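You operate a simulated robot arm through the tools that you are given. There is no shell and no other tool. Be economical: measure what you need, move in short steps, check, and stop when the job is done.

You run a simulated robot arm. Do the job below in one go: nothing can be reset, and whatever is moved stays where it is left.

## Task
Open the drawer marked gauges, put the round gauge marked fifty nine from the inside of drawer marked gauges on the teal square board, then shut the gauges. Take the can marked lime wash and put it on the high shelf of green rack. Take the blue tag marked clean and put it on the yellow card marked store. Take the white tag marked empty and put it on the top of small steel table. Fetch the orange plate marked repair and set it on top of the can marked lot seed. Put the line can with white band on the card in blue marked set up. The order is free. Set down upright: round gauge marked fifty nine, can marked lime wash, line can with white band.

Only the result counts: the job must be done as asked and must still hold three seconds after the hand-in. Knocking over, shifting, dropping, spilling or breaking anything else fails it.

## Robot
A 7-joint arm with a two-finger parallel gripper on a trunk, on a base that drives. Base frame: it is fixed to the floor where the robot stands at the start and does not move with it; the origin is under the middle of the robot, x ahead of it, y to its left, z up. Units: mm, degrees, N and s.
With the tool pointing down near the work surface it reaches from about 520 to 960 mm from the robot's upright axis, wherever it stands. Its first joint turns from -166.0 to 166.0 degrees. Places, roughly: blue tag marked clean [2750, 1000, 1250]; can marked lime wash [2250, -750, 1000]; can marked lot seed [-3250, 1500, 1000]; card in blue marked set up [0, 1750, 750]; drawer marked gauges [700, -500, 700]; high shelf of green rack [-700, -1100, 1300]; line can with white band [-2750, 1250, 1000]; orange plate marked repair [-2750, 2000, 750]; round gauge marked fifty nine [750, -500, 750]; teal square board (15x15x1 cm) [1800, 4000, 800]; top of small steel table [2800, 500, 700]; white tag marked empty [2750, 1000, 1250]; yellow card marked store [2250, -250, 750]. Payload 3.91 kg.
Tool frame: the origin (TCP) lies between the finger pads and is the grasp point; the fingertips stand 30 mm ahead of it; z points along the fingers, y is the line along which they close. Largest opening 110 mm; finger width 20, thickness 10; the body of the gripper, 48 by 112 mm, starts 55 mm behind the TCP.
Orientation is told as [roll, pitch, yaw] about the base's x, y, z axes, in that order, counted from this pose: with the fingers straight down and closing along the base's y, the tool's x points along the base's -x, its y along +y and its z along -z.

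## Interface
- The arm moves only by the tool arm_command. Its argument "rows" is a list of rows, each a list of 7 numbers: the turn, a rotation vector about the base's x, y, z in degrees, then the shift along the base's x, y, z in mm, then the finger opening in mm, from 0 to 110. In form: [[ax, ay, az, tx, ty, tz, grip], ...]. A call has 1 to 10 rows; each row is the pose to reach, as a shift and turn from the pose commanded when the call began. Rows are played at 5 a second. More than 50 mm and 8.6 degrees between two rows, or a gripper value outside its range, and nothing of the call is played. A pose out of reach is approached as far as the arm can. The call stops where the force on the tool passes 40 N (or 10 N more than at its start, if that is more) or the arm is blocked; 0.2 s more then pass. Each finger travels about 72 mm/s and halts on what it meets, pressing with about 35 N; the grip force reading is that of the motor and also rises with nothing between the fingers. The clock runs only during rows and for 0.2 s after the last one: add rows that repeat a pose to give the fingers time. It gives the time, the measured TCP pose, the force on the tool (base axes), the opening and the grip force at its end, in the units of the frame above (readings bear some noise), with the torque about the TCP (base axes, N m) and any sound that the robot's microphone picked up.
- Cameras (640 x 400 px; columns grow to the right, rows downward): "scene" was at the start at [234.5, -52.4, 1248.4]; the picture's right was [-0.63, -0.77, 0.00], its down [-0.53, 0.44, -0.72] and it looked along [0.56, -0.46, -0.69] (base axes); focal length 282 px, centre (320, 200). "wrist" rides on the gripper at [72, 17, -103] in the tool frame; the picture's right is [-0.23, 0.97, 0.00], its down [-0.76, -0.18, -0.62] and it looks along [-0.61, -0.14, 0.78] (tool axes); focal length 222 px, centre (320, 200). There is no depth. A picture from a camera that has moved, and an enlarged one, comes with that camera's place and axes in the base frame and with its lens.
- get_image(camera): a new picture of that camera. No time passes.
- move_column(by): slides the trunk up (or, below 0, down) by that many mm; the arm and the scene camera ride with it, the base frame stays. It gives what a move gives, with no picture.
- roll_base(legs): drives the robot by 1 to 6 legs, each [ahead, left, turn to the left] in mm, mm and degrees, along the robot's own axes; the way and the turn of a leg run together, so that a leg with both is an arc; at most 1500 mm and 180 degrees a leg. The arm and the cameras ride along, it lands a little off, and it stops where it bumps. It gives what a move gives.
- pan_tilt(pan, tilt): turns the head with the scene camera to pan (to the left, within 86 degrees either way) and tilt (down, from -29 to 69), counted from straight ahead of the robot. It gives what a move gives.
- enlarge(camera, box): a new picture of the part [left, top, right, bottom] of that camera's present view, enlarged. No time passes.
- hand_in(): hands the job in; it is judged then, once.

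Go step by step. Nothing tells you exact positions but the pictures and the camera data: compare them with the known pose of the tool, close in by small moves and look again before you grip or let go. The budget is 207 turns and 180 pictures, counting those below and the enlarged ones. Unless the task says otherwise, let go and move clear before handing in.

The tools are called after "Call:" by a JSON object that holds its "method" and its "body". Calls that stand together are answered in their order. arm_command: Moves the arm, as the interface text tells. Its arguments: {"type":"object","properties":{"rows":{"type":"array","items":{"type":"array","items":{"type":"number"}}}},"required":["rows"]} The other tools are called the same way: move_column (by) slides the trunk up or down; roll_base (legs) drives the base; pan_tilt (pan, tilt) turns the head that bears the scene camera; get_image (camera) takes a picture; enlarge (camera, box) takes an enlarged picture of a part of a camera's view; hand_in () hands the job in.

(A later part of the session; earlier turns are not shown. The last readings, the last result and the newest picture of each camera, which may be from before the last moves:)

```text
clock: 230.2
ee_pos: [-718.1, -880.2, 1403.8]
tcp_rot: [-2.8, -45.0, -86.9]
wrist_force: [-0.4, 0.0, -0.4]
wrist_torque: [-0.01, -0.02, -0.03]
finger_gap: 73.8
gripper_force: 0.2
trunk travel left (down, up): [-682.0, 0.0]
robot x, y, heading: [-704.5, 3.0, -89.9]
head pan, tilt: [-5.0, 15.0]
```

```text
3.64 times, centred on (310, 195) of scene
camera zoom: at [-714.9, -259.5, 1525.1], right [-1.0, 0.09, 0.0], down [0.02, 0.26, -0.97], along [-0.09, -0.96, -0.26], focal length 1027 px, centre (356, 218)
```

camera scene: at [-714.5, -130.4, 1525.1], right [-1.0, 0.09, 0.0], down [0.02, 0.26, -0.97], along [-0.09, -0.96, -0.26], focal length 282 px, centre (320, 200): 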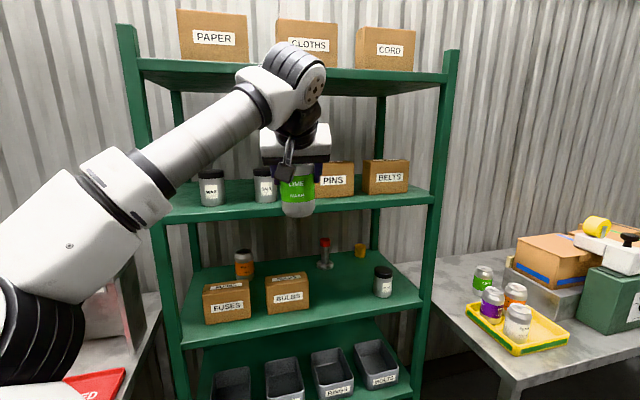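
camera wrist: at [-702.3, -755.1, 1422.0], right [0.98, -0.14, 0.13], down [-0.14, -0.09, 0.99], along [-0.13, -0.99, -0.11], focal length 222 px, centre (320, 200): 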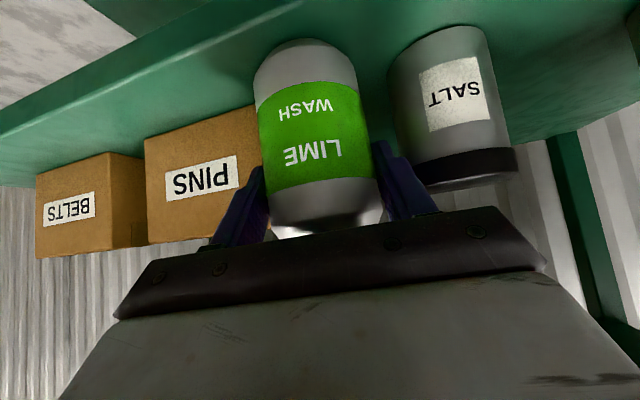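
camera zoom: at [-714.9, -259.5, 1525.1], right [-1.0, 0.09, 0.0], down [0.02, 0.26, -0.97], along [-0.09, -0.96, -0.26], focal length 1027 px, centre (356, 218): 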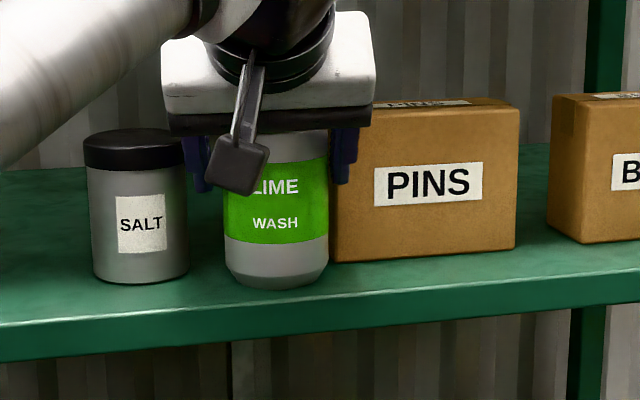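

Released without touching the neighbours. I retreat along the tool axis and back off.

Call:
{"method": "arm_command", "body": {"rows": [[0, 0, 0, 0, 12, 12, 74], [0, 0, 0, 0, 30, 30, 74], [0, 0, 0, 0, 55, 50, 74], [0, 0, 0, 0, 90, 60, 74], [0, 0, 0, 0, 125, 60, 74], [0, 0, 0, 0, 150, 60, 74]]}}

Call:
{"method": "roll_base", "body": {"legs": [[-500, 0, 0]]}}

Call:
{"method": "get_image", "body": {"camera": "scene"}}

```text
clock: 231.6
ee_pos: [-718.3, -730.0, 1463.1]
tcp_rot: [-2.9, -45.1, -86.9]
wrist_force: [0.5, 1.2, -0.4]
wrist_torque: [-0.01, -0.01, 0.01]
finger_gap: 74.0
gripper_force: 0.1
trunk travel left (down, up): [-682.0, 0.0]
robot x, y, heading: [-705.6, 1.6, -90.1]
head pan, tilt: [-5.0, 15.0]
```

```text
clock: 234.6
ee_pos: [-715.1, -230.6, 1462.8]
tcp_rot: [-2.8, -45.0, -86.6]
wrist_force: [0.0, -0.1, 0.1]
wrist_torque: [0.02, -0.03, 0.02]
finger_gap: 74.2
gripper_force: 0.0
trunk travel left (down, up): [-682.0, 0.0]
robot x, y, heading: [-706.6, 501.1, -89.9]
head pan, tilt: [-5.0, 15.0]
```

```text
72 pictures are left
camera scene: at [-713.8, 239.6, 1525.3], right [-1.0, 0.09, 0.0], down [0.02, 0.26, -0.97], along [-0.08, -0.96, -0.26], focal length 282 px, centre (320, 200)
```

scene: 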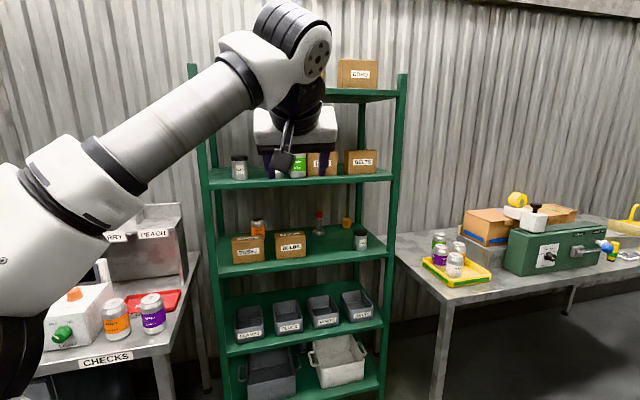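

The can stands on the rack shelf. Now I return to shut the gauges drawer: drive in front of it and turn the gripper horizontal with closed fingers.

Call:
{"method": "roll_base", "body": {"legs": [[-400, 0, 0], [0, 1310, 0]]}}

Call:
{"method": "move_column", "body": {"by": -400}}

Call:
{"method": "pan_tilt", "body": {"pan": 0, "tilt": 40}}

Call:
{"method": "arm_command", "body": {"rows": [[-8, 0, 0, 0, 0, -20, 30], [-16, 0, 0, 0, 0, -40, 0], [-24, 0, 0, 0, 0, -60, 0], [-32, 0, 0, 0, 0, -80, 0], [-40, 0, 0, 0, 0, -100, 0], [-42, 0, 0, 0, 0, -120, 0]]}}

Call:
{"method": "get_image", "body": {"camera": "scene"}}

```text
clock: 247.1
ee_pos: [607.0, 175.5, 1464.1]
tcp_rot: [-2.8, -45.0, -86.2]
wrist_force: [-1.0, 0.3, -0.4]
wrist_torque: [0.0, -0.01, 0.01]
finger_gap: 73.8
gripper_force: 0.0
trunk travel left (down, up): [-682.0, 0.0]
robot x, y, heading: [610.8, 909.8, -89.5]
head pan, tilt: [-5.0, 15.0]
```

```text
clock: 250.9
ee_pos: [607.8, 177.5, 1063.6]
tcp_rot: [-2.9, -45.2, -86.3]
wrist_force: [0.7, 0.4, -0.4]
wrist_torque: [-0.01, 0.04, -0.01]
finger_gap: 74.0
gripper_force: 0.0
trunk travel left (down, up): [-282.0, 400.0]
robot x, y, heading: [613.2, 909.8, -89.4]
head pan, tilt: [-5.0, 15.0]
```

```text
clock: 251.8
ee_pos: [607.9, 176.4, 1062.5]
tcp_rot: [-2.7, -45.2, -86.2]
wrist_force: [-0.2, 0.4, -0.1]
wrist_torque: [-0.01, 0.02, 0.03]
finger_gap: 73.9
gripper_force: 0.0
trunk travel left (down, up): [-282.0, 400.0]
robot x, y, heading: [607.9, 907.7, -89.5]
head pan, tilt: [0.0, 40.0]
```

```text
clock: 253.2
ee_pos: [607.0, 176.6, 943.7]
tcp_rot: [-44.4, -86.1, -45.7]
wrist_force: [-0.4, 0.6, 0.4]
wrist_torque: [-0.03, 0.02, 0.0]
finger_gap: 0.0
gripper_force: 35.2
trunk travel left (down, up): [-282.0, 400.0]
robot x, y, heading: [610.8, 910.5, -89.6]
head pan, tilt: [0.0, 40.0]
```

```text
71 pictures are left
camera scene: at [613.9, 655.6, 1085.6], right [-1.0, -0.01, 0.0], down [-0.01, 0.64, -0.77], along [0.01, -0.77, -0.64], focal length 282 px, centre (320, 200)
```

scene: 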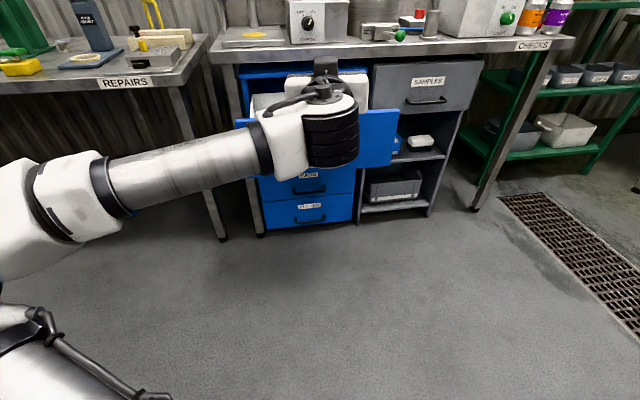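

The gripper faces the open drawer. I lower to the panel height.

Call:
{"method": "arm_command", "body": {"rows": [[0, 0, 0, 0, 0, -45, 0], [0, 0, 0, 0, 0, -90, 0], [0, 0, 0, 0, 0, -135, 0], [0, 0, 0, 0, 0, -180, 0], [0, 0, 0, 0, 0, -215, 0]]}}

Call:
{"method": "get_image", "body": {"camera": "wrist"}}

Call:
{"method": "enlarge", "body": {"camera": "scene", "box": [200, 50, 420, 240]}}

```text
clock: 254.4
ee_pos: [607.4, 176.3, 820.2]
tcp_rot: [-43.0, -86.1, -47.0]
wrist_force: [0.4, 0.0, 0.0]
wrist_torque: [-0.02, -0.05, -0.02]
finger_gap: 0.0
gripper_force: 34.9
out of reach, approached as far as the arm can: row 3, 4, 5
trunk travel left (down, up): [-282.0, 400.0]
robot x, y, heading: [613.3, 915.2, -89.5]
head pan, tilt: [0.0, 40.0]
```

```text
70 pictures are left
camera wrist: at [622.5, 283.0, 751.9], right [0.98, -0.01, 0.18], down [-0.14, 0.58, 0.8], along [-0.11, -0.81, 0.57], focal length 222 px, centre (320, 200)
```

wrist: 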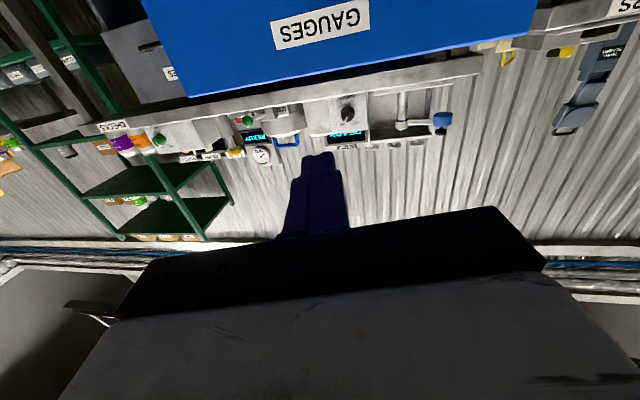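

```text
2.11 times, centred on (310, 145) of scene
camera zoom: at [613.9, 655.5, 1085.6], right [-1.0, -0.01, 0.0], down [-0.01, 0.64, -0.77], along [0.01, -0.77, -0.64], focal length 595 px, centre (341, 316)
```

zoom: 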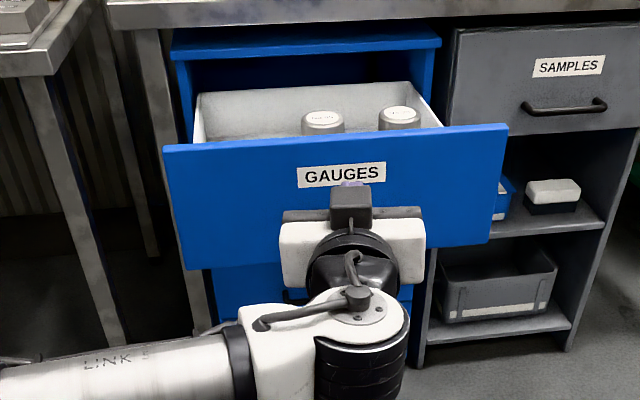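

I lower the trunk 100 mm more and push the panel in.

Call:
{"method": "move_column", "body": {"by": -100}}

Call:
{"method": "arm_command", "body": {"rows": [[0, 0, 0, 0, -30, 0, 0], [0, 0, 0, 3, -60, 0, 0], [0, 0, 0, 6, -90, 0, 0], [0, 0, 0, 9, -120, 0, 0], [0, 0, 0, 12, -150, 0, 0], [0, 0, 0, 16, -180, 0, 0], [0, 0, 0, 21, -210, 0, 0], [0, 0, 0, 26, -240, 0, 0]]}}

Call:
{"method": "get_image", "body": {"camera": "scene"}}

```text
clock: 255.7
ee_pos: [606.9, 177.7, 720.6]
tcp_rot: [-43.2, -86.1, -47.1]
wrist_force: [0.0, -0.1, 0.0]
wrist_torque: [0.01, -0.01, 0.05]
finger_gap: 0.0
gripper_force: 35.0
trunk travel left (down, up): [-182.0, 500.0]
robot x, y, heading: [613.3, 912.2, -89.3]
head pan, tilt: [0.0, 40.0]
```

```text
clock: 257.5
ee_pos: [692.9, -36.7, 703.8]
tcp_rot: [-42.7, -86.0, -47.4]
wrist_force: [-0.5, 0.6, 0.8]
wrist_torque: [0.03, -0.01, 0.04]
finger_gap: 0.0
gripper_force: 35.5
out of reach, approached as far as the arm can: row 1, 2, 3, 4, 5, 6, 7, 8
trunk travel left (down, up): [-182.0, 500.0]
robot x, y, heading: [609.1, 908.9, -89.5]
head pan, tilt: [0.0, 40.0]
```

```text
68 pictures are left
camera scene: at [613.9, 655.6, 985.5], right [-1.0, -0.01, 0.0], down [-0.01, 0.64, -0.77], along [0.01, -0.77, -0.64], focal length 282 px, centre (320, 200)
```

scene: 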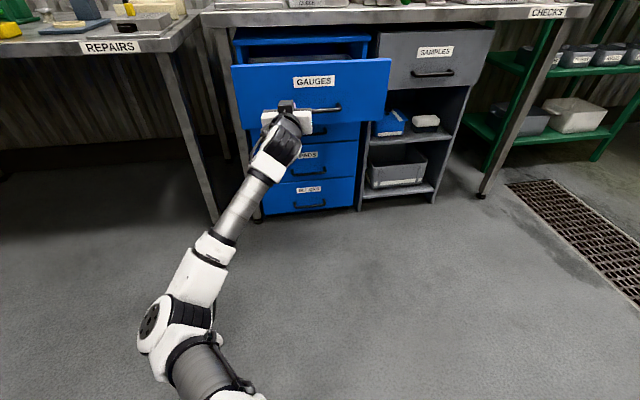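

The arm was overstretched. I draw it in and bring the base closer.

Call:
{"method": "arm_command", "body": {"rows": [[0, 0, 0, -10, 40, 5, 0], [0, 0, 0, -25, 80, 10, 0], [0, 0, 0, -40, 120, 15, 0], [0, 0, 0, -55, 160, 20, 0], [0, 0, 0, -70, 200, 20, 0], [0, 0, 0, -75, 240, 20, 0]]}}

Call:
{"method": "roll_base", "body": {"legs": [[200, 0, 0]]}}

Call:
{"method": "get_image", "body": {"camera": "scene"}}

```text
clock: 258.6
ee_pos: [634.3, 113.9, 719.0]
tcp_rot: [-77.5, -87.7, -18.2]
wrist_force: [0.7, -0.3, 0.1]
wrist_torque: [-0.04, 0.0, 0.0]
finger_gap: 0.0
gripper_force: 34.8
out of reach, approached as far as the arm can: row 2, 3, 4
trunk travel left (down, up): [-182.0, 500.0]
robot x, y, heading: [612.3, 910.1, -89.6]
head pan, tilt: [0.0, 40.0]
stopped in row 5: the force on the tool passed its limit at 50 N (the readings are from after the stop); the commanded pose is now the measured one
```

```text
clock: 260.1
ee_pos: [634.3, -83.2, 718.4]
tcp_rot: [-80.3, -87.9, -15.4]
wrist_force: [-0.2, -0.2, -0.2]
wrist_torque: [-0.04, 0.0, 0.03]
finger_gap: 0.0
gripper_force: 35.2
trunk travel left (down, up): [-182.0, 500.0]
robot x, y, heading: [613.0, 709.4, -89.5]
head pan, tilt: [0.0, 40.0]
```

```text
67 pictures are left
camera scene: at [613.0, 461.0, 988.2], right [-1.0, -0.01, 0.0], down [0.0, 0.64, -0.77], along [0.01, -0.77, -0.64], focal length 282 px, centre (320, 200)
```

scene: 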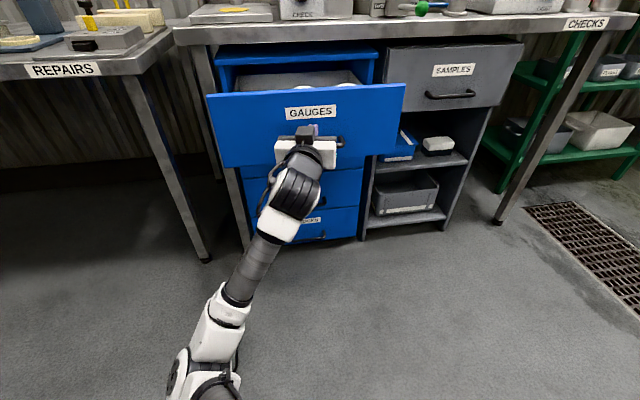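

The fingers are near the panel. I push with the arm and watch the force.

Call:
{"method": "arm_command", "body": {"rows": [[0, 0, 0, 3, -15, 0, 0], [0, 0, 0, 6, -30, 0, 0], [0, 0, 0, 9, -45, 0, 0], [0, 0, 0, 12, -60, 0, 0]]}}

Call:
{"method": "enlarge", "body": {"camera": "scene", "box": [180, 40, 430, 220]}}

Call:
{"method": "get_image", "body": {"camera": "wrist"}}

```text
clock: 261.1
ee_pos: [647.4, -146.5, 713.7]
tcp_rot: [-75.6, -87.7, -20.2]
wrist_force: [0.5, 0.1, -0.2]
wrist_torque: [-0.05, -0.01, 0.0]
finger_gap: 0.0
gripper_force: 34.9
trunk travel left (down, up): [-182.0, 500.0]
robot x, y, heading: [613.7, 710.8, -89.4]
head pan, tilt: [0.0, 40.0]
```

```text
2.22 times, centred on (305, 130) of scene
camera zoom: at [614.9, 457.4, 985.5], right [-1.0, -0.01, 0.0], down [0.0, 0.64, -0.77], along [0.01, -0.77, -0.64], focal length 628 px, centre (353, 356)
```

zoom: 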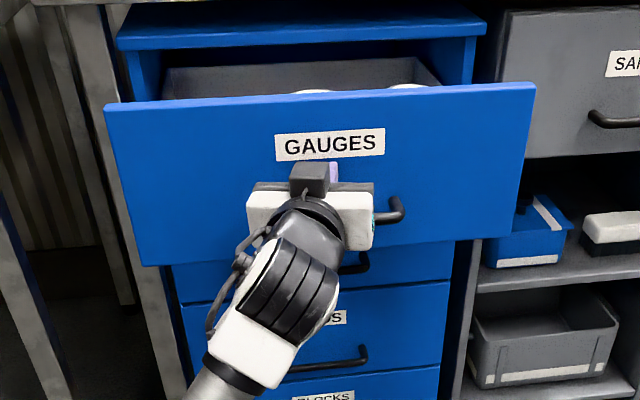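

```text
65 pictures are left
camera wrist: at [672.9, -44.8, 641.5], right [0.98, -0.1, 0.19], down [-0.08, 0.63, 0.77], along [-0.2, -0.77, 0.6], focal length 222 px, centre (320, 200)
```

wrist: 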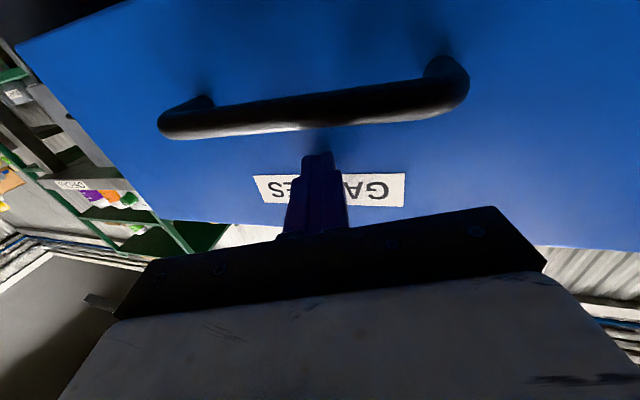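

The panel moves in with the push. I roll ahead 150 mm to keep pushing.

Call:
{"method": "roll_base", "body": {"legs": [[150, 0, 0]]}}

Call:
{"method": "get_image", "body": {"camera": "scene"}}

```text
clock: 262.5
ee_pos: [648.5, -297.6, 713.4]
tcp_rot: [-74.7, -87.6, -21.0]
wrist_force: [-1.0, -1.3, 0.3]
wrist_torque: [0.01, 0.0, 0.01]
finger_gap: 0.0
gripper_force: 35.4
trunk travel left (down, up): [-182.0, 500.0]
robot x, y, heading: [614.7, 563.9, -89.6]
head pan, tilt: [0.0, 40.0]
```

```text
64 pictures are left
camera scene: at [616.0, 306.1, 985.6], right [-1.0, -0.01, 0.0], down [0.0, 0.64, -0.77], along [0.01, -0.77, -0.64], focal length 282 px, centre (320, 200)
```

scene: 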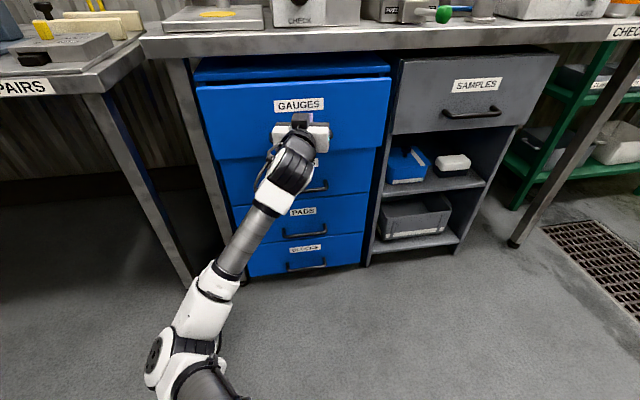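

Nearly shut. I roll 50 mm more and push the rest with the arm until it stops.

Call:
{"method": "roll_base", "body": {"legs": [[30, 0, 0]]}}

Call:
{"method": "arm_command", "body": {"rows": [[0, 0, 0, 0, -6, 0, 0], [0, 0, 0, 1, -12, 0, 0], [0, 0, 0, 2, -18, 0, 0], [0, 0, 0, 3, -24, 0, 0], [0, 0, 0, 4, -30, 0, 0], [0, 0, 0, 5, -36, 0, 0]]}}

Call:
{"method": "get_image", "body": {"camera": "scene"}}

```text
clock: 263.4
ee_pos: [648.3, -328.4, 713.5]
tcp_rot: [-74.8, -87.6, -21.0]
wrist_force: [0.4, -0.9, 1.0]
wrist_torque: [0.0, -0.02, -0.01]
finger_gap: 0.0
gripper_force: 35.1
trunk travel left (down, up): [-182.0, 500.0]
robot x, y, heading: [613.7, 531.1, -89.7]
head pan, tilt: [0.0, 40.0]
```

```text
clock: 264.1
ee_pos: [649.0, -339.4, 714.3]
tcp_rot: [-74.7, -87.5, -21.2]
wrist_force: [1.5, 13.0, -2.2]
wrist_torque: [-0.02, 0.03, 0.11]
finger_gap: 0.0
gripper_force: 34.7
trunk travel left (down, up): [-182.0, 500.0]
robot x, y, heading: [613.1, 534.7, -89.8]
head pan, tilt: [0.0, 40.0]
stopped in row 3: the force on the tool passed its limit at 55 N (the readings are from after the stop); the commanded pose is now the measured one
```

```text
63 pictures are left
camera scene: at [616.4, 276.9, 985.7], right [-1.0, -0.01, 0.0], down [0.0, 0.64, -0.77], along [0.01, -0.77, -0.64], focal length 282 px, centre (320, 200)
```

scene: 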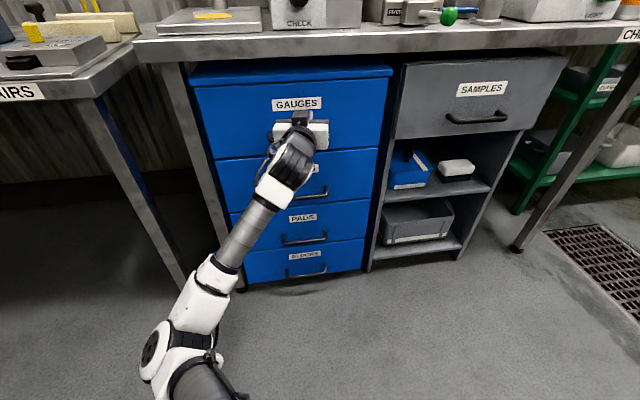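

The drawer is shut. I back off, raise the trunk, turn west and look.

Call:
{"method": "roll_base", "body": {"legs": [[-350, 0, 0], [0, 0, -90]]}}

Call:
{"method": "move_column", "body": {"by": 350}}

Call:
{"method": "pan_tilt", "body": {"pan": 0, "tilt": 18}}

Call:
{"method": "get_image", "body": {"camera": "scene"}}

```text
clock: 270.3
ee_pos: [-263.1, 856.7, 714.0]
tcp_rot: [-73.3, -87.5, -113.3]
wrist_force: [0.1, 0.0, -0.3]
wrist_torque: [-0.02, 0.03, 0.0]
finger_gap: 0.0
gripper_force: 35.4
trunk travel left (down, up): [-182.0, 500.0]
robot x, y, heading: [614.5, 879.1, 179.8]
head pan, tilt: [0.0, 40.0]
```

```text
clock: 273.8
ee_pos: [-262.7, 854.5, 1063.3]
tcp_rot: [-73.2, -87.5, -113.5]
wrist_force: [-0.7, -0.4, 0.4]
wrist_torque: [-0.01, -0.01, 0.01]
finger_gap: 0.0
gripper_force: 34.8
trunk travel left (down, up): [-532.0, 150.0]
robot x, y, heading: [611.0, 879.5, 179.6]
head pan, tilt: [0.0, 40.0]
```

```text
clock: 274.6
ee_pos: [-261.3, 855.5, 1063.7]
tcp_rot: [-73.3, -87.5, -113.3]
wrist_force: [-0.1, -0.7, -0.2]
wrist_torque: [0.02, 0.0, -0.01]
finger_gap: 0.0
gripper_force: 35.6
trunk travel left (down, up): [-532.0, 150.0]
robot x, y, heading: [607.3, 879.4, 179.4]
head pan, tilt: [0.0, 18.0]
```

```text
62 pictures are left
camera scene: at [348.5, 880.8, 1370.2], right [0.01, 1.0, 0.0], down [0.31, 0.0, -0.95], along [-0.95, 0.01, -0.31], focal length 282 px, centre (320, 200)
```

scene: 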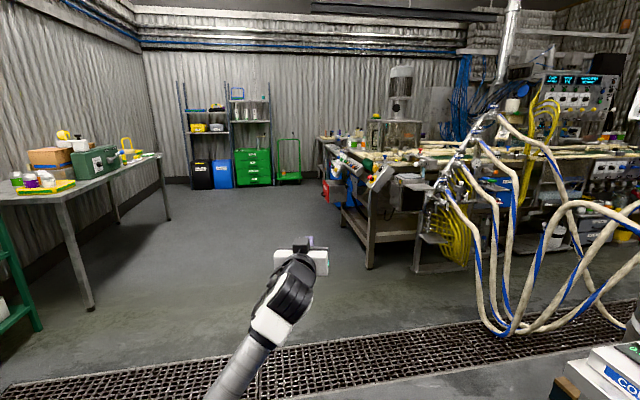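

The work bench is to the west-north-west. I zoom in on it.

Call:
{"method": "enlarge", "body": {"camera": "scene", "box": [310, 60, 470, 220]}}

```text
2.50 times, centred on (390, 140) of scene
camera zoom: at [348.5, 880.8, 1370.2], right [0.01, 1.0, 0.0], down [0.31, 0.0, -0.95], along [-0.95, 0.01, -0.31], focal length 706 px, centre (145, 350)
```

zoom: 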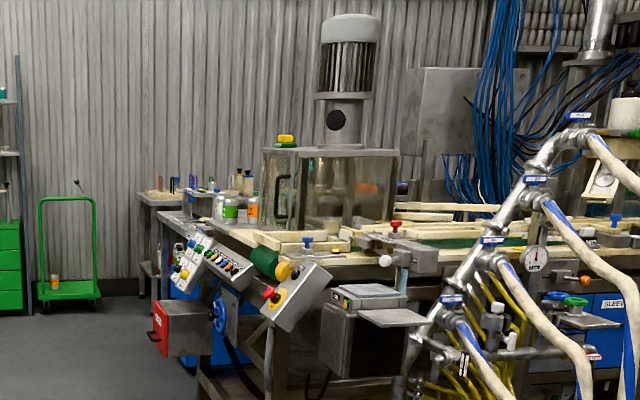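

I drive west, staying well south of the bench, then face it.

Call:
{"method": "roll_base", "body": {"legs": [[0, 580, 0], [1450, 0, 0], [1500, 0, 0], [0, 0, -90]]}}

Call:
{"method": "pan_tilt", "body": {"pan": 12, "tilt": 25}}

Call:
{"method": "get_image", "body": {"camera": "scene"}}

```text
clock: 297.3
ee_pos: [-2357.6, 1189.7, 1064.2]
tcp_rot: [-73.3, -87.7, 156.8]
wrist_force: [-0.6, 0.5, -0.3]
wrist_torque: [-0.02, 0.0, 0.02]
finger_gap: 0.0
gripper_force: 34.6
trunk travel left (down, up): [-532.0, 150.0]
robot x, y, heading: [-2333.1, 315.1, 89.7]
head pan, tilt: [0.0, 18.0]
```

```text
clock: 298.0
ee_pos: [-2357.6, 1189.5, 1063.6]
tcp_rot: [-73.3, -87.4, 156.8]
wrist_force: [-0.5, 0.4, -0.1]
wrist_torque: [0.0, -0.01, 0.01]
finger_gap: 0.0
gripper_force: 35.4
trunk travel left (down, up): [-532.0, 150.0]
robot x, y, heading: [-2329.3, 318.9, 90.0]
head pan, tilt: [12.0, 25.0]
```

```text
60 pictures are left
camera scene: at [-2348.6, 576.0, 1359.0], right [0.98, 0.2, 0.0], down [0.09, -0.41, -0.91], along [-0.18, 0.89, -0.42], focal length 282 px, centre (320, 200)
```

scene: 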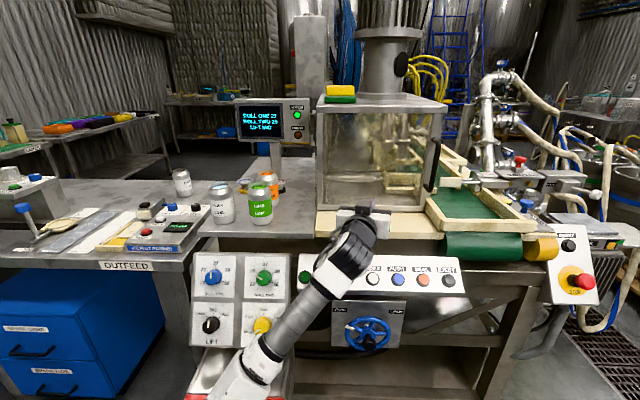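

Cans stand on the bench left of the glass cell. I zoom in.

Call:
{"method": "enlarge", "body": {"camera": "scene", "box": [150, 150, 310, 270]}}

Call:
{"method": "enlarge", "body": {"camera": "scene", "box": [0, 60, 260, 220]}}

```text
3.33 times, centred on (230, 210) of scene
camera zoom: at [-2348.6, 576.0, 1359.0], right [0.98, 0.2, 0.0], down [0.09, -0.41, -0.91], along [-0.18, 0.89, -0.42], focal length 941 px, centre (620, 167)
```

zoom: 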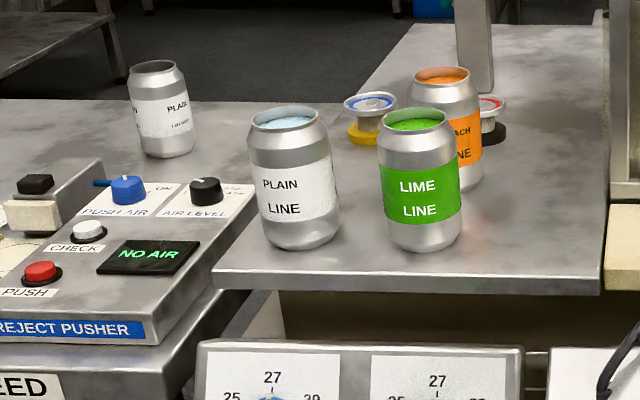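

```text
2.46 times, centred on (130, 140) of scene
camera zoom: at [-2348.6, 576.0, 1359.0], right [0.98, 0.2, 0.0], down [0.09, -0.41, -0.91], along [-0.18, 0.89, -0.42], focal length 695 px, centre (788, 348)
```

zoom: 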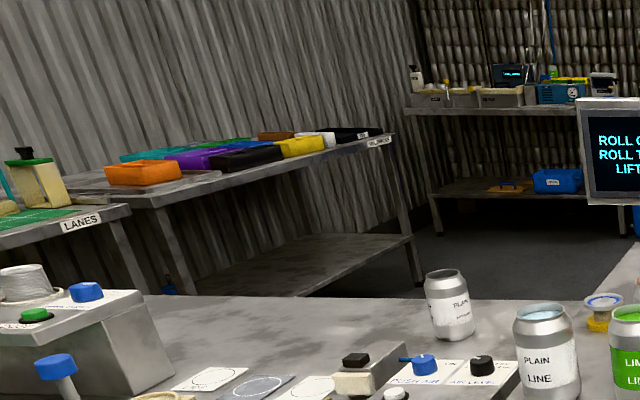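

There are open filled cans: "PLAIN LINE" with white band, and another at left. I read the left one closer.

Call:
{"method": "enlarge", "body": {"camera": "scene", "box": [165, 160, 215, 205]}}

Call:
{"method": "enlarge", "body": {"camera": "scene", "box": [0, 105, 90, 215]}}

```text
8.89 times, centred on (190, 182) of scene
camera zoom: at [-2348.6, 576.0, 1359.0], right [0.98, 0.2, 0.0], down [0.09, -0.41, -0.91], along [-0.18, 0.89, -0.42], focal length 2510 px, centre (1476, 356)
```

zoom: 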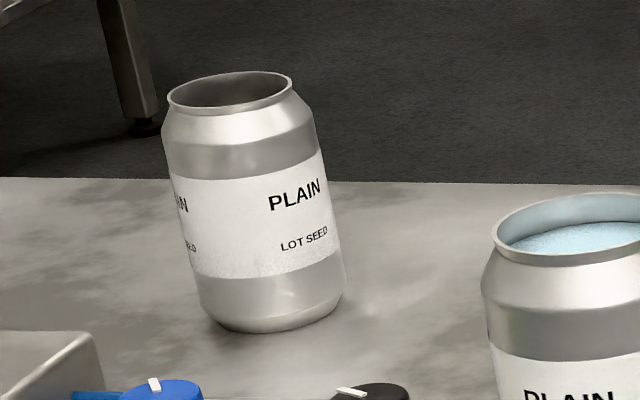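

```text
3.64 times, centred on (45, 160) of scene
camera zoom: at [-2348.6, 576.0, 1359.0], right [0.98, 0.2, 0.0], down [0.09, -0.41, -0.91], along [-0.18, 0.89, -0.42], focal length 1027 px, centre (1320, 346)
```

zoom: 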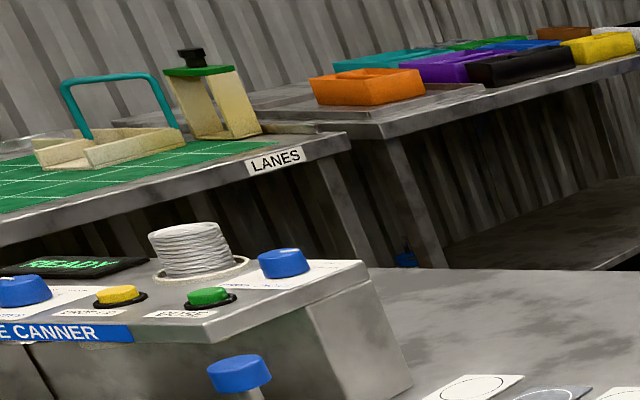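

LOT SEED is the empty open can at the left; PLAIN LINE (white band) is to be carried level. Now I move left to find the orange repair plate.

Call:
{"method": "roll_base", "body": {"legs": [[0, 600, 0]]}}

Call:
{"method": "pan_tilt", "body": {"pan": -5, "tilt": 28}}

Call:
{"method": "get_image", "body": {"camera": "scene"}}

```text
clock: 303.2
ee_pos: [-2956.0, 1191.4, 1063.5]
tcp_rot: [-73.4, -87.5, 156.8]
wrist_force: [-0.3, 0.9, 0.4]
wrist_torque: [0.04, -0.02, -0.01]
finger_gap: 0.0
gripper_force: 34.6
trunk travel left (down, up): [-532.0, 150.0]
robot x, y, heading: [-2930.7, 316.9, 89.8]
head pan, tilt: [12.0, 25.0]
```

```text
clock: 304.0
ee_pos: [-2954.6, 1191.7, 1063.8]
tcp_rot: [-73.3, -87.5, 156.9]
wrist_force: [-0.7, -0.2, 0.7]
wrist_torque: [0.04, 0.01, 0.0]
finger_gap: 0.0
gripper_force: 35.8
trunk travel left (down, up): [-532.0, 150.0]
robot x, y, heading: [-2931.2, 314.2, 89.6]
head pan, tilt: [-5.0, 28.0]
```

```text
55 pictures are left
camera scene: at [-2920.9, 578.7, 1354.1], right [1.0, -0.09, 0.0], down [-0.04, -0.47, -0.88], along [0.08, 0.88, -0.47], focal length 282 px, centre (320, 200)
```

scene: 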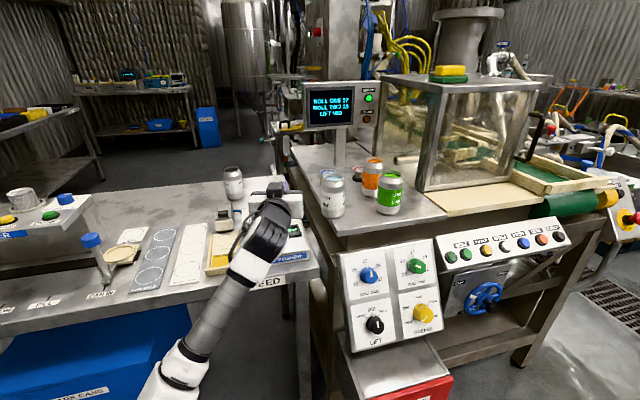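

PLAIN LINE triangulates to (-2817,1295, base 915) and LOT SEED to (-3169,1580, base 845). I zoom behind the screen to look for the plate.

Call:
{"method": "enlarge", "body": {"camera": "scene", "box": [200, 70, 400, 190]}}

```text
3.20 times, centred on (300, 130) of scene
camera zoom: at [-2920.9, 578.7, 1354.1], right [1.0, -0.09, 0.0], down [-0.04, -0.47, -0.88], along [0.08, 0.88, -0.47], focal length 904 px, centre (384, 424)
```

zoom: 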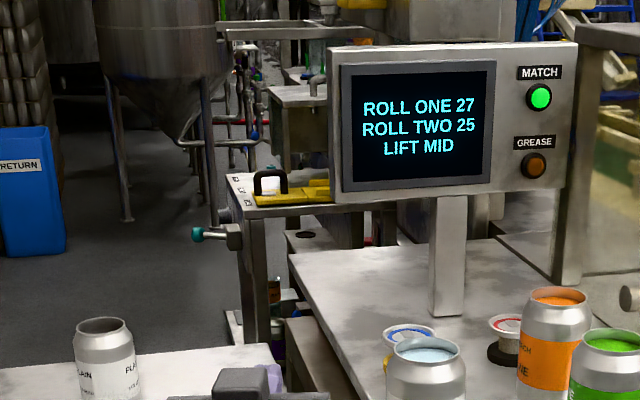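

I look into the gap between the benches, where something orange shows.

Call:
{"method": "enlarge", "body": {"camera": "scene", "box": [265, 125, 335, 185]}}

```text
6.67 times, centred on (300, 155) of scene
camera zoom: at [-2920.9, 578.7, 1354.1], right [1.0, -0.09, 0.0], down [-0.04, -0.47, -0.88], along [0.08, 0.88, -0.47], focal length 1883 px, centre (453, 500)
```

zoom: 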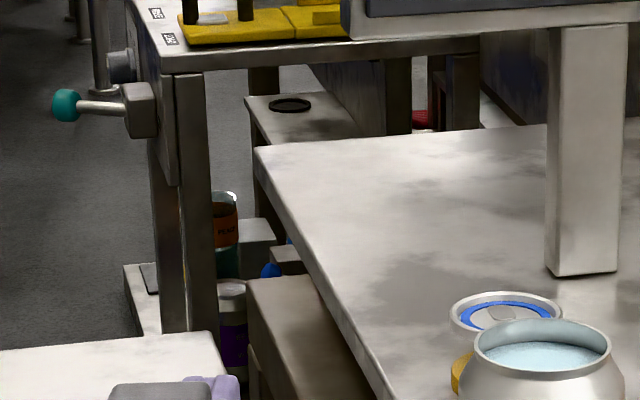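

The plate is not visible from here, so I raise the trunk and look further left for a way round.

Call:
{"method": "move_column", "body": {"by": 150}}

Call:
{"method": "get_image", "body": {"camera": "scene"}}

Call:
{"method": "pan_tilt", "body": {"pan": 55, "tilt": 28}}

Call:
{"method": "get_image", "body": {"camera": "scene"}}

```text
clock: 305.7
ee_pos: [-2956.3, 1190.4, 1213.2]
tcp_rot: [-73.1, -87.5, 156.6]
wrist_force: [0.5, 0.0, 0.1]
wrist_torque: [-0.01, -0.05, -0.01]
finger_gap: 0.0
gripper_force: 35.1
trunk travel left (down, up): [-682.0, 0.0]
robot x, y, heading: [-2935.5, 318.3, 89.9]
head pan, tilt: [-5.0, 28.0]
```

```text
52 pictures are left
camera scene: at [-2920.8, 578.9, 1504.0], right [1.0, -0.09, 0.0], down [-0.04, -0.47, -0.88], along [0.08, 0.88, -0.47], focal length 282 px, centre (320, 200)
```

scene: 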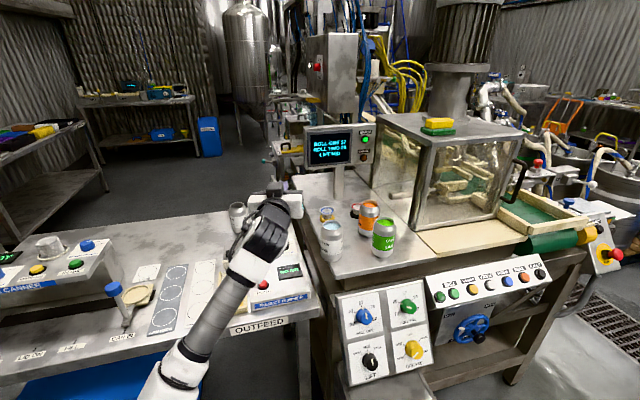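

```text
clock: 307.0
ee_pos: [-2957.2, 1191.4, 1213.0]
tcp_rot: [-73.3, -87.5, 156.8]
wrist_force: [-0.2, -1.4, 0.1]
wrist_torque: [0.0, 0.04, -0.02]
finger_gap: 0.2
gripper_force: 34.6
trunk travel left (down, up): [-682.0, 0.0]
robot x, y, heading: [-2929.6, 320.1, 90.0]
head pan, tilt: [55.0, 28.0]
```

```text
51 pictures are left
camera scene: at [-3003.6, 540.5, 1504.1], right [0.58, 0.82, 0.0], down [0.38, -0.27, -0.88], along [-0.72, 0.51, -0.47], focal length 282 px, centre (320, 200)
```

scene: 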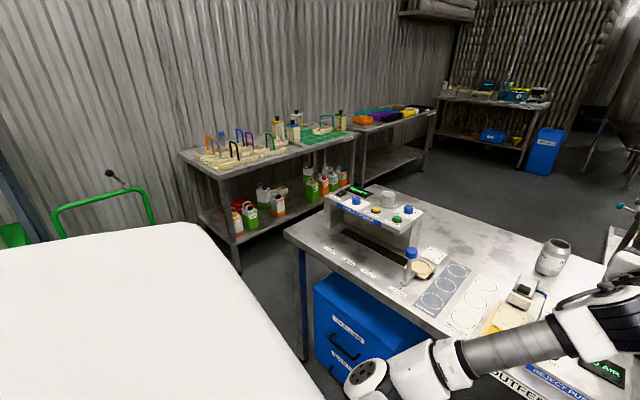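

There is an aisle west of the outfeed bench. Before that, I turn the tool down, which gives the wrist camera a high look over the bench.

Call:
{"method": "arm_command", "body": {"rows": [[-8.5, 0, 0, 0, -20, 10, 40], [-17, 0, 0, 0, -40, 20, 60], [-25.5, 0, 0, 0, -60, 30, 60], [-34, 0, 0, 0, -70, 40, 60], [-42.5, 0, 0, 0, -80, 50, 60], [-51, 0, 0, 0, -90, 60, 60], [-59.5, 0, 0, 0, -100, 70, 60], [-68, 0, 0, 0, -110, 80, 60], [-76.5, 0, 0, 0, -110, 90, 60], [-85, 0, 0, 0, -110, 90, 60]]}}

Call:
{"method": "get_image", "body": {"camera": "wrist"}}

```text
clock: 309.2
ee_pos: [-2956.0, 1081.4, 1303.5]
tcp_rot: [-6.7, -3.8, 92.3]
wrist_force: [0.0, 0.8, -0.9]
wrist_torque: [0.01, 0.02, -0.03]
finger_gap: 60.1
gripper_force: 0.0
trunk travel left (down, up): [-682.0, 0.0]
robot x, y, heading: [-2932.0, 318.2, 89.7]
head pan, tilt: [55.0, 28.0]
```

```text
50 pictures are left
camera wrist: at [-2980.2, 1000.9, 1398.4], right [-0.98, 0.2, -0.1], down [0.08, 0.72, 0.69], along [0.21, 0.67, -0.72], focal length 222 px, centre (320, 200)
```

wrist: 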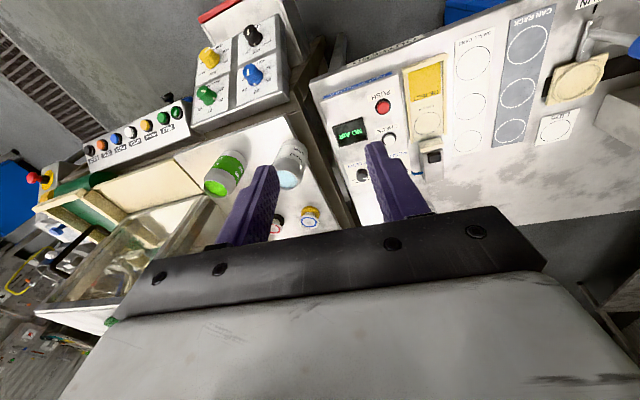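

That view does not help, so I drive round the west end of the outfeed bench to see its north side.

Call:
{"method": "roll_base", "body": {"legs": [[0, 1395, 0], [1000, 0, 0], [950, 0, 0], [0, 0, -90]]}}

Call:
{"method": "pan_tilt", "body": {"pan": -10, "tilt": 20}}

Call:
{"method": "get_image", "body": {"camera": "scene"}}

```text
clock: 333.6
ee_pos: [-3578.7, 2303.1, 1304.0]
tcp_rot: [-6.7, -4.0, 2.8]
wrist_force: [-0.2, 0.1, 0.3]
wrist_torque: [0.02, 0.03, -0.03]
finger_gap: 59.7
gripper_force: 0.0
trunk travel left (down, up): [-682.0, 0.0]
robot x, y, heading: [-4340.0, 2274.4, 0.3]
head pan, tilt: [55.0, 28.0]
```

```text
clock: 334.9
ee_pos: [-3578.5, 2303.3, 1303.4]
tcp_rot: [-6.7, -3.9, 2.8]
wrist_force: [0.2, 0.3, -0.2]
wrist_torque: [0.02, -0.01, 0.03]
finger_gap: 59.9
gripper_force: 0.0
trunk travel left (down, up): [-682.0, 0.0]
robot x, y, heading: [-4335.5, 2274.0, 0.5]
head pan, tilt: [-10.0, 20.0]
```

```text
49 pictures are left
camera scene: at [-4078.9, 2256.2, 1517.0], right [-0.17, -0.99, 0.0], down [-0.34, 0.06, -0.94], along [0.93, -0.16, -0.34], focal length 282 px, centre (320, 200)
```

scene: 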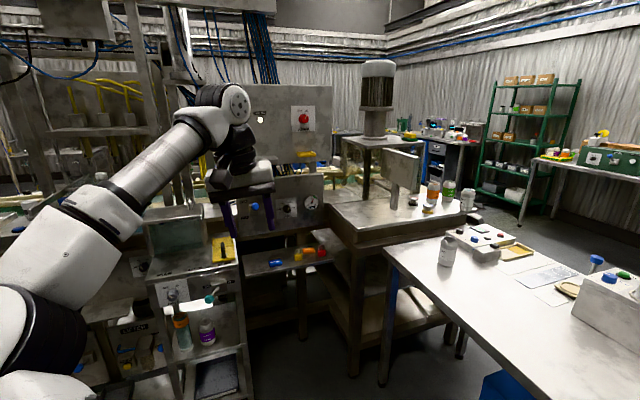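

I now see the back side, with a lower shelf carrying orange, blue and yellow items. I zoom in.

Call:
{"method": "enlarge", "body": {"camera": "scene", "box": [200, 180, 380, 300]}}

```text
3.33 times, centred on (290, 240) of scene
camera zoom: at [-4078.9, 2256.2, 1517.0], right [-0.17, -0.99, 0.0], down [-0.34, 0.06, -0.94], along [0.93, -0.16, -0.34], focal length 941 px, centre (420, 67)
```

zoom: 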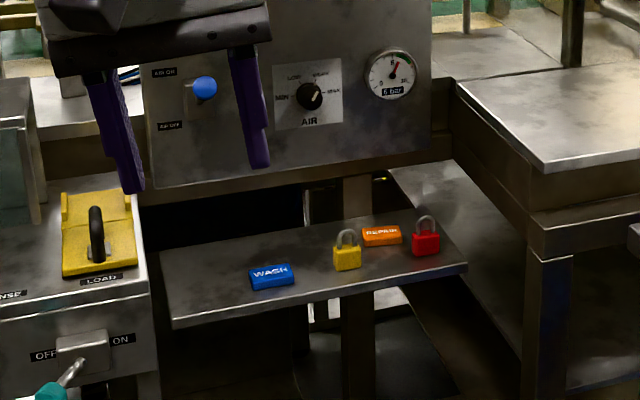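

The orange REPAIR plate lies on a low shelf near (-2800,2100), beside two padlocks. I roll closer and look from above.

Call:
{"method": "roll_base", "body": {"legs": [[560, -110, 0]]}}

Call:
{"method": "pan_tilt", "body": {"pan": -5, "tilt": 38}}

Call:
{"method": "get_image", "body": {"camera": "scene"}}

Call:
{"method": "get_image", "body": {"camera": "wrist"}}

```text
clock: 338.2
ee_pos: [-3019.5, 2199.8, 1302.7]
tcp_rot: [-6.7, -4.1, 3.0]
wrist_force: [-0.1, -0.1, -0.6]
wrist_torque: [0.02, 0.01, -0.02]
finger_gap: 60.0
gripper_force: 0.1
trunk travel left (down, up): [-682.0, 0.0]
robot x, y, heading: [-3783.4, 2163.2, 0.5]
head pan, tilt: [-10.0, 20.0]
```

```text
clock: 339.0
ee_pos: [-3019.4, 2197.8, 1302.5]
tcp_rot: [-6.8, -4.1, 3.0]
wrist_force: [-0.2, -0.4, 0.4]
wrist_torque: [0.04, 0.01, 0.0]
finger_gap: 59.9
gripper_force: 0.0
trunk travel left (down, up): [-682.0, 0.0]
robot x, y, heading: [-3790.2, 2159.9, 0.5]
head pan, tilt: [-5.0, 38.0]
```

```text
47 pictures are left
camera scene: at [-3526.0, 2158.2, 1488.7], right [-0.08, -1.0, 0.0], down [-0.61, 0.05, -0.79], along [0.79, -0.06, -0.62], focal length 282 px, centre (320, 200)
```

scene: 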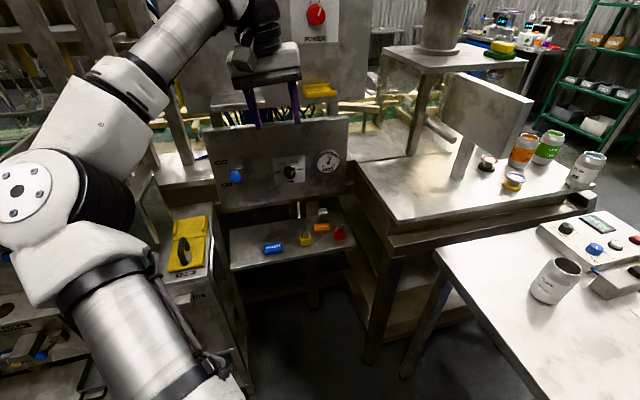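

```text
46 pictures are left
camera wrist: at [-3099.4, 2222.9, 1398.4], right [0.18, 0.98, -0.1], down [0.72, -0.07, 0.69], along [0.67, -0.2, -0.72], focal length 222 px, centre (320, 200)
```

wrist: 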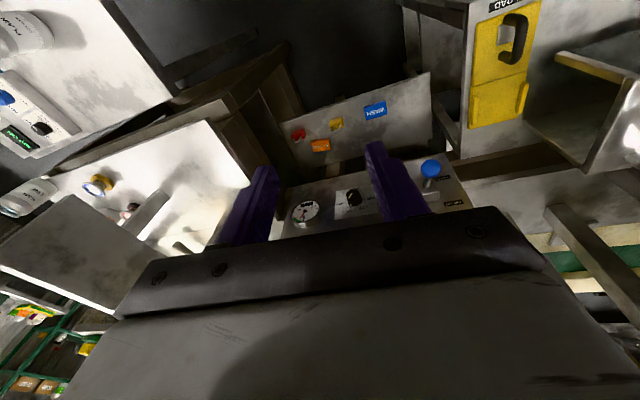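

The plate triangulates to (-2734,2091,736), about 40 mm in front of the AIR panel, so I will use a tilted grip. I zoom for the neighbours.

Call:
{"method": "enlarge", "body": {"camera": "scene", "box": [250, 190, 370, 270]}}

Call:
{"method": "enlarge", "body": {"camera": "wrist", "box": [270, 80, 420, 180]}}

```text
5.00 times, centred on (310, 230) of scene
camera zoom: at [-3526.0, 2158.2, 1488.7], right [-0.08, -1.0, 0.0], down [-0.61, 0.05, -0.79], along [0.79, -0.06, -0.62], focal length 1412 px, centre (370, 50)
```

zoom: 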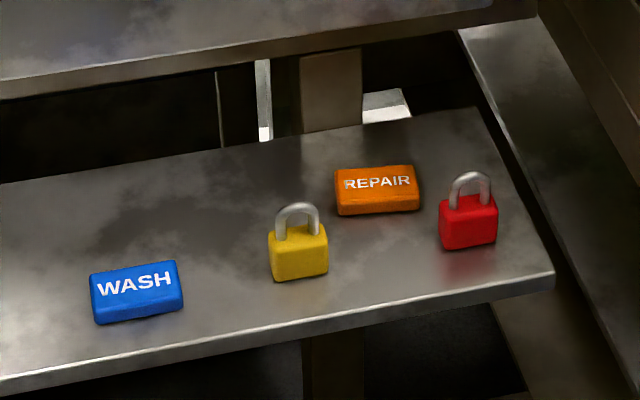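

```text
4.00 times, centred on (345, 130) of wrist
camera zoom: at [-3099.4, 2222.9, 1398.4], right [0.18, 0.98, -0.1], down [0.72, -0.07, 0.69], along [0.67, -0.2, -0.72], focal length 888 px, centre (220, 480)
```

zoom: 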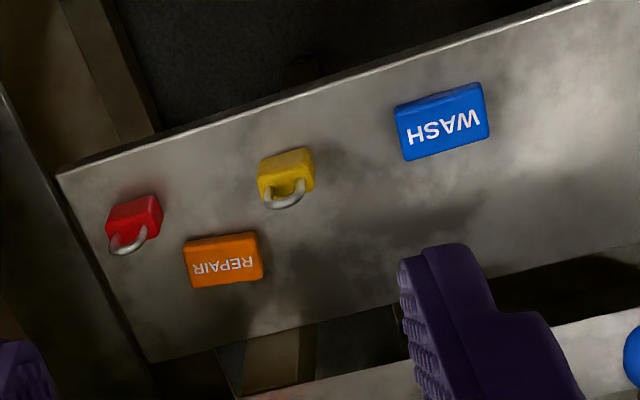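

Fingers must come down steeply, tilted about 20 degrees, to clear the panel and the padlocks. I lower the trunk, set the tilt and line up.

Call:
{"method": "move_column", "body": {"by": -330}}

Call:
{"method": "arm_command", "body": {"rows": [[3.4, -8, -1.5, -15, -35, 0, 75], [6.8, -16, -3, -35, -70, 0, 75], [6.8, -16, -3, -46, -105, 0, 75]]}}

Call:
{"method": "roll_base", "body": {"legs": [[265, 0, 0]]}}

Call:
{"method": "pan_tilt", "body": {"pan": -8, "tilt": 35}}

Call:
{"method": "get_image", "body": {"camera": "scene"}}

Call:
{"method": "get_image", "body": {"camera": "wrist"}}

```text
clock: 342.2
ee_pos: [-3020.3, 2198.5, 973.1]
tcp_rot: [-6.7, -3.9, 3.0]
wrist_force: [0.1, 1.2, 0.1]
wrist_torque: [0.0, -0.01, -0.01]
finger_gap: 60.1
gripper_force: 0.1
trunk travel left (down, up): [-352.0, 330.0]
robot x, y, heading: [-3781.5, 2167.7, 0.2]
head pan, tilt: [-5.0, 38.0]
```

```text
refused: row 1 steps farther than a row can; nothing moved
```

```text
clock: 344.1
ee_pos: [-2756.7, 2200.6, 972.9]
tcp_rot: [-6.7, -4.0, 3.0]
wrist_force: [-0.9, -0.2, -0.3]
wrist_torque: [0.0, 0.0, -0.01]
finger_gap: 59.9
gripper_force: 0.0
trunk travel left (down, up): [-352.0, 330.0]
robot x, y, heading: [-3520.0, 2164.3, 0.5]
head pan, tilt: [-5.0, 38.0]
```

```text
clock: 344.7
ee_pos: [-2758.6, 2198.7, 973.5]
tcp_rot: [-6.6, -4.1, 3.0]
wrist_force: [0.0, 0.9, 0.4]
wrist_torque: [0.02, 0.0, 0.02]
finger_gap: 60.1
gripper_force: 0.1
trunk travel left (down, up): [-352.0, 330.0]
robot x, y, heading: [-3520.3, 2168.6, 0.4]
head pan, tilt: [-8.0, 35.0]
```

```text
43 pictures are left
camera scene: at [-3262.0, 2155.6, 1163.1], right [-0.13, -0.99, 0.0], down [-0.57, 0.08, -0.82], along [0.81, -0.11, -0.57], focal length 282 px, centre (320, 200)
```

scene: 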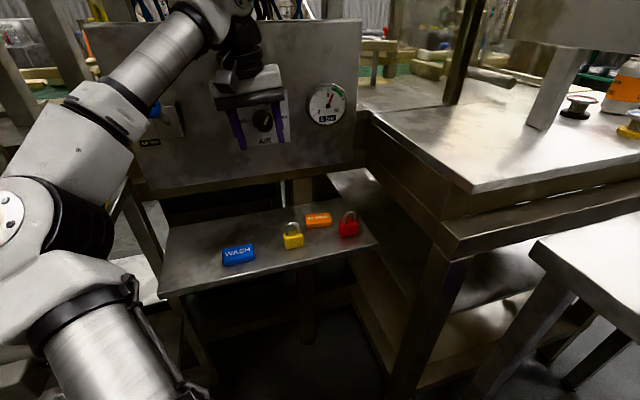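

```text
42 pictures are left
camera wrist: at [-2836.6, 2224.8, 1068.4], right [0.18, 0.98, -0.1], down [0.72, -0.07, 0.69], along [0.67, -0.2, -0.72], focal length 222 px, centre (320, 200)
```

wrist: 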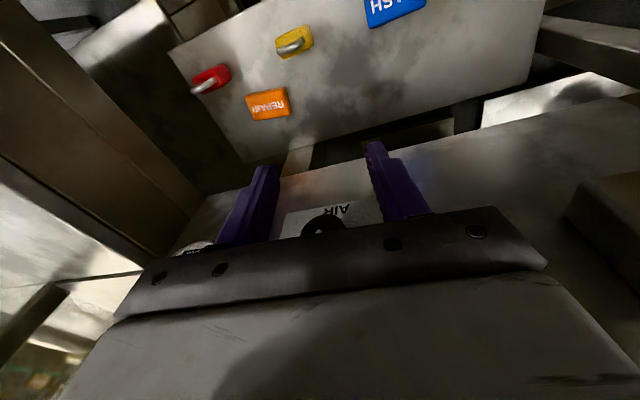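

Refined: plate top at (-2728,2088,729). The gripper is just in front of the dial, so I draw back, tilt and line up above the plate.

Call:
{"method": "arm_command", "body": {"rows": [[0, 0, 0, -40, 0, 0, 75], [2.3, -5.4, -1, -65, -20, 0, 75], [4.6, -10.8, -2, -70, -50, 0, 75], [6.8, -16, -3, -70, -80, 0, 75], [6.8, -16, -3, -60, -110, -20, 75]]}}

Call:
{"method": "get_image", "body": {"camera": "wrist"}}

```text
clock: 345.9
ee_pos: [-2817.5, 2089.8, 953.1]
tcp_rot: [0.1, -20.2, -1.5]
wrist_force: [-0.8, 0.1, 0.9]
wrist_torque: [0.03, 0.01, -0.04]
finger_gap: 75.1
gripper_force: 0.1
trunk travel left (down, up): [-352.0, 330.0]
robot x, y, heading: [-3518.6, 2163.8, 0.3]
head pan, tilt: [-8.0, 35.0]
```

```text
41 pictures are left
camera wrist: at [-2919.4, 2108.7, 1025.9], right [0.24, 0.97, 0.08], down [0.49, -0.19, 0.85], along [0.84, -0.16, -0.52], focal length 222 px, centre (320, 200)
```

wrist: 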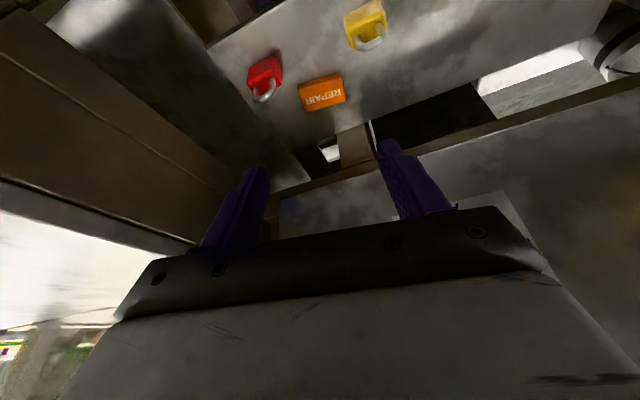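

The plate sits exactly on the tool's axis line. I go down along it, stopping above to check.

Call:
{"method": "arm_command", "body": {"rows": [[0, 0, 0, 17, -1, -45, 75], [0, 0, 0, 35, -1, -90, 75], [0, 0, 0, 54, -1, -138, 75], [0, 0, 0, 62, -1, -160, 75]]}}

Call:
{"method": "get_image", "body": {"camera": "wrist"}}

Call:
{"method": "enlarge", "body": {"camera": "scene", "box": [250, 150, 400, 260]}}

```text
refused: row 3 steps farther than a row can; nothing moved
```

```text
40 pictures are left
camera wrist: at [-2919.4, 2108.7, 1025.9], right [0.24, 0.97, 0.08], down [0.49, -0.19, 0.85], along [0.84, -0.16, -0.52], focal length 222 px, centre (320, 200)
```

wrist: 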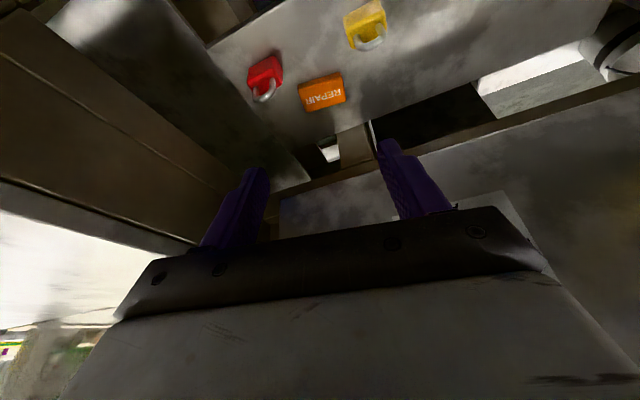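

```text
3.64 times, centred on (325, 205) of scene
camera zoom: at [-3262.0, 2155.6, 1163.2], right [-0.13, -0.99, 0.0], down [-0.57, 0.08, -0.82], along [0.81, -0.11, -0.57], focal length 1027 px, centre (302, 182)
```

zoom: 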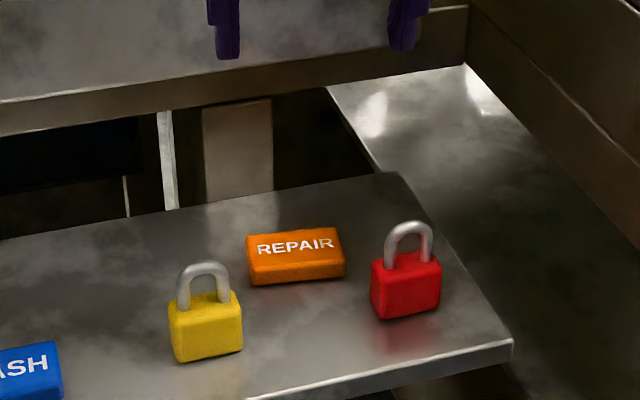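

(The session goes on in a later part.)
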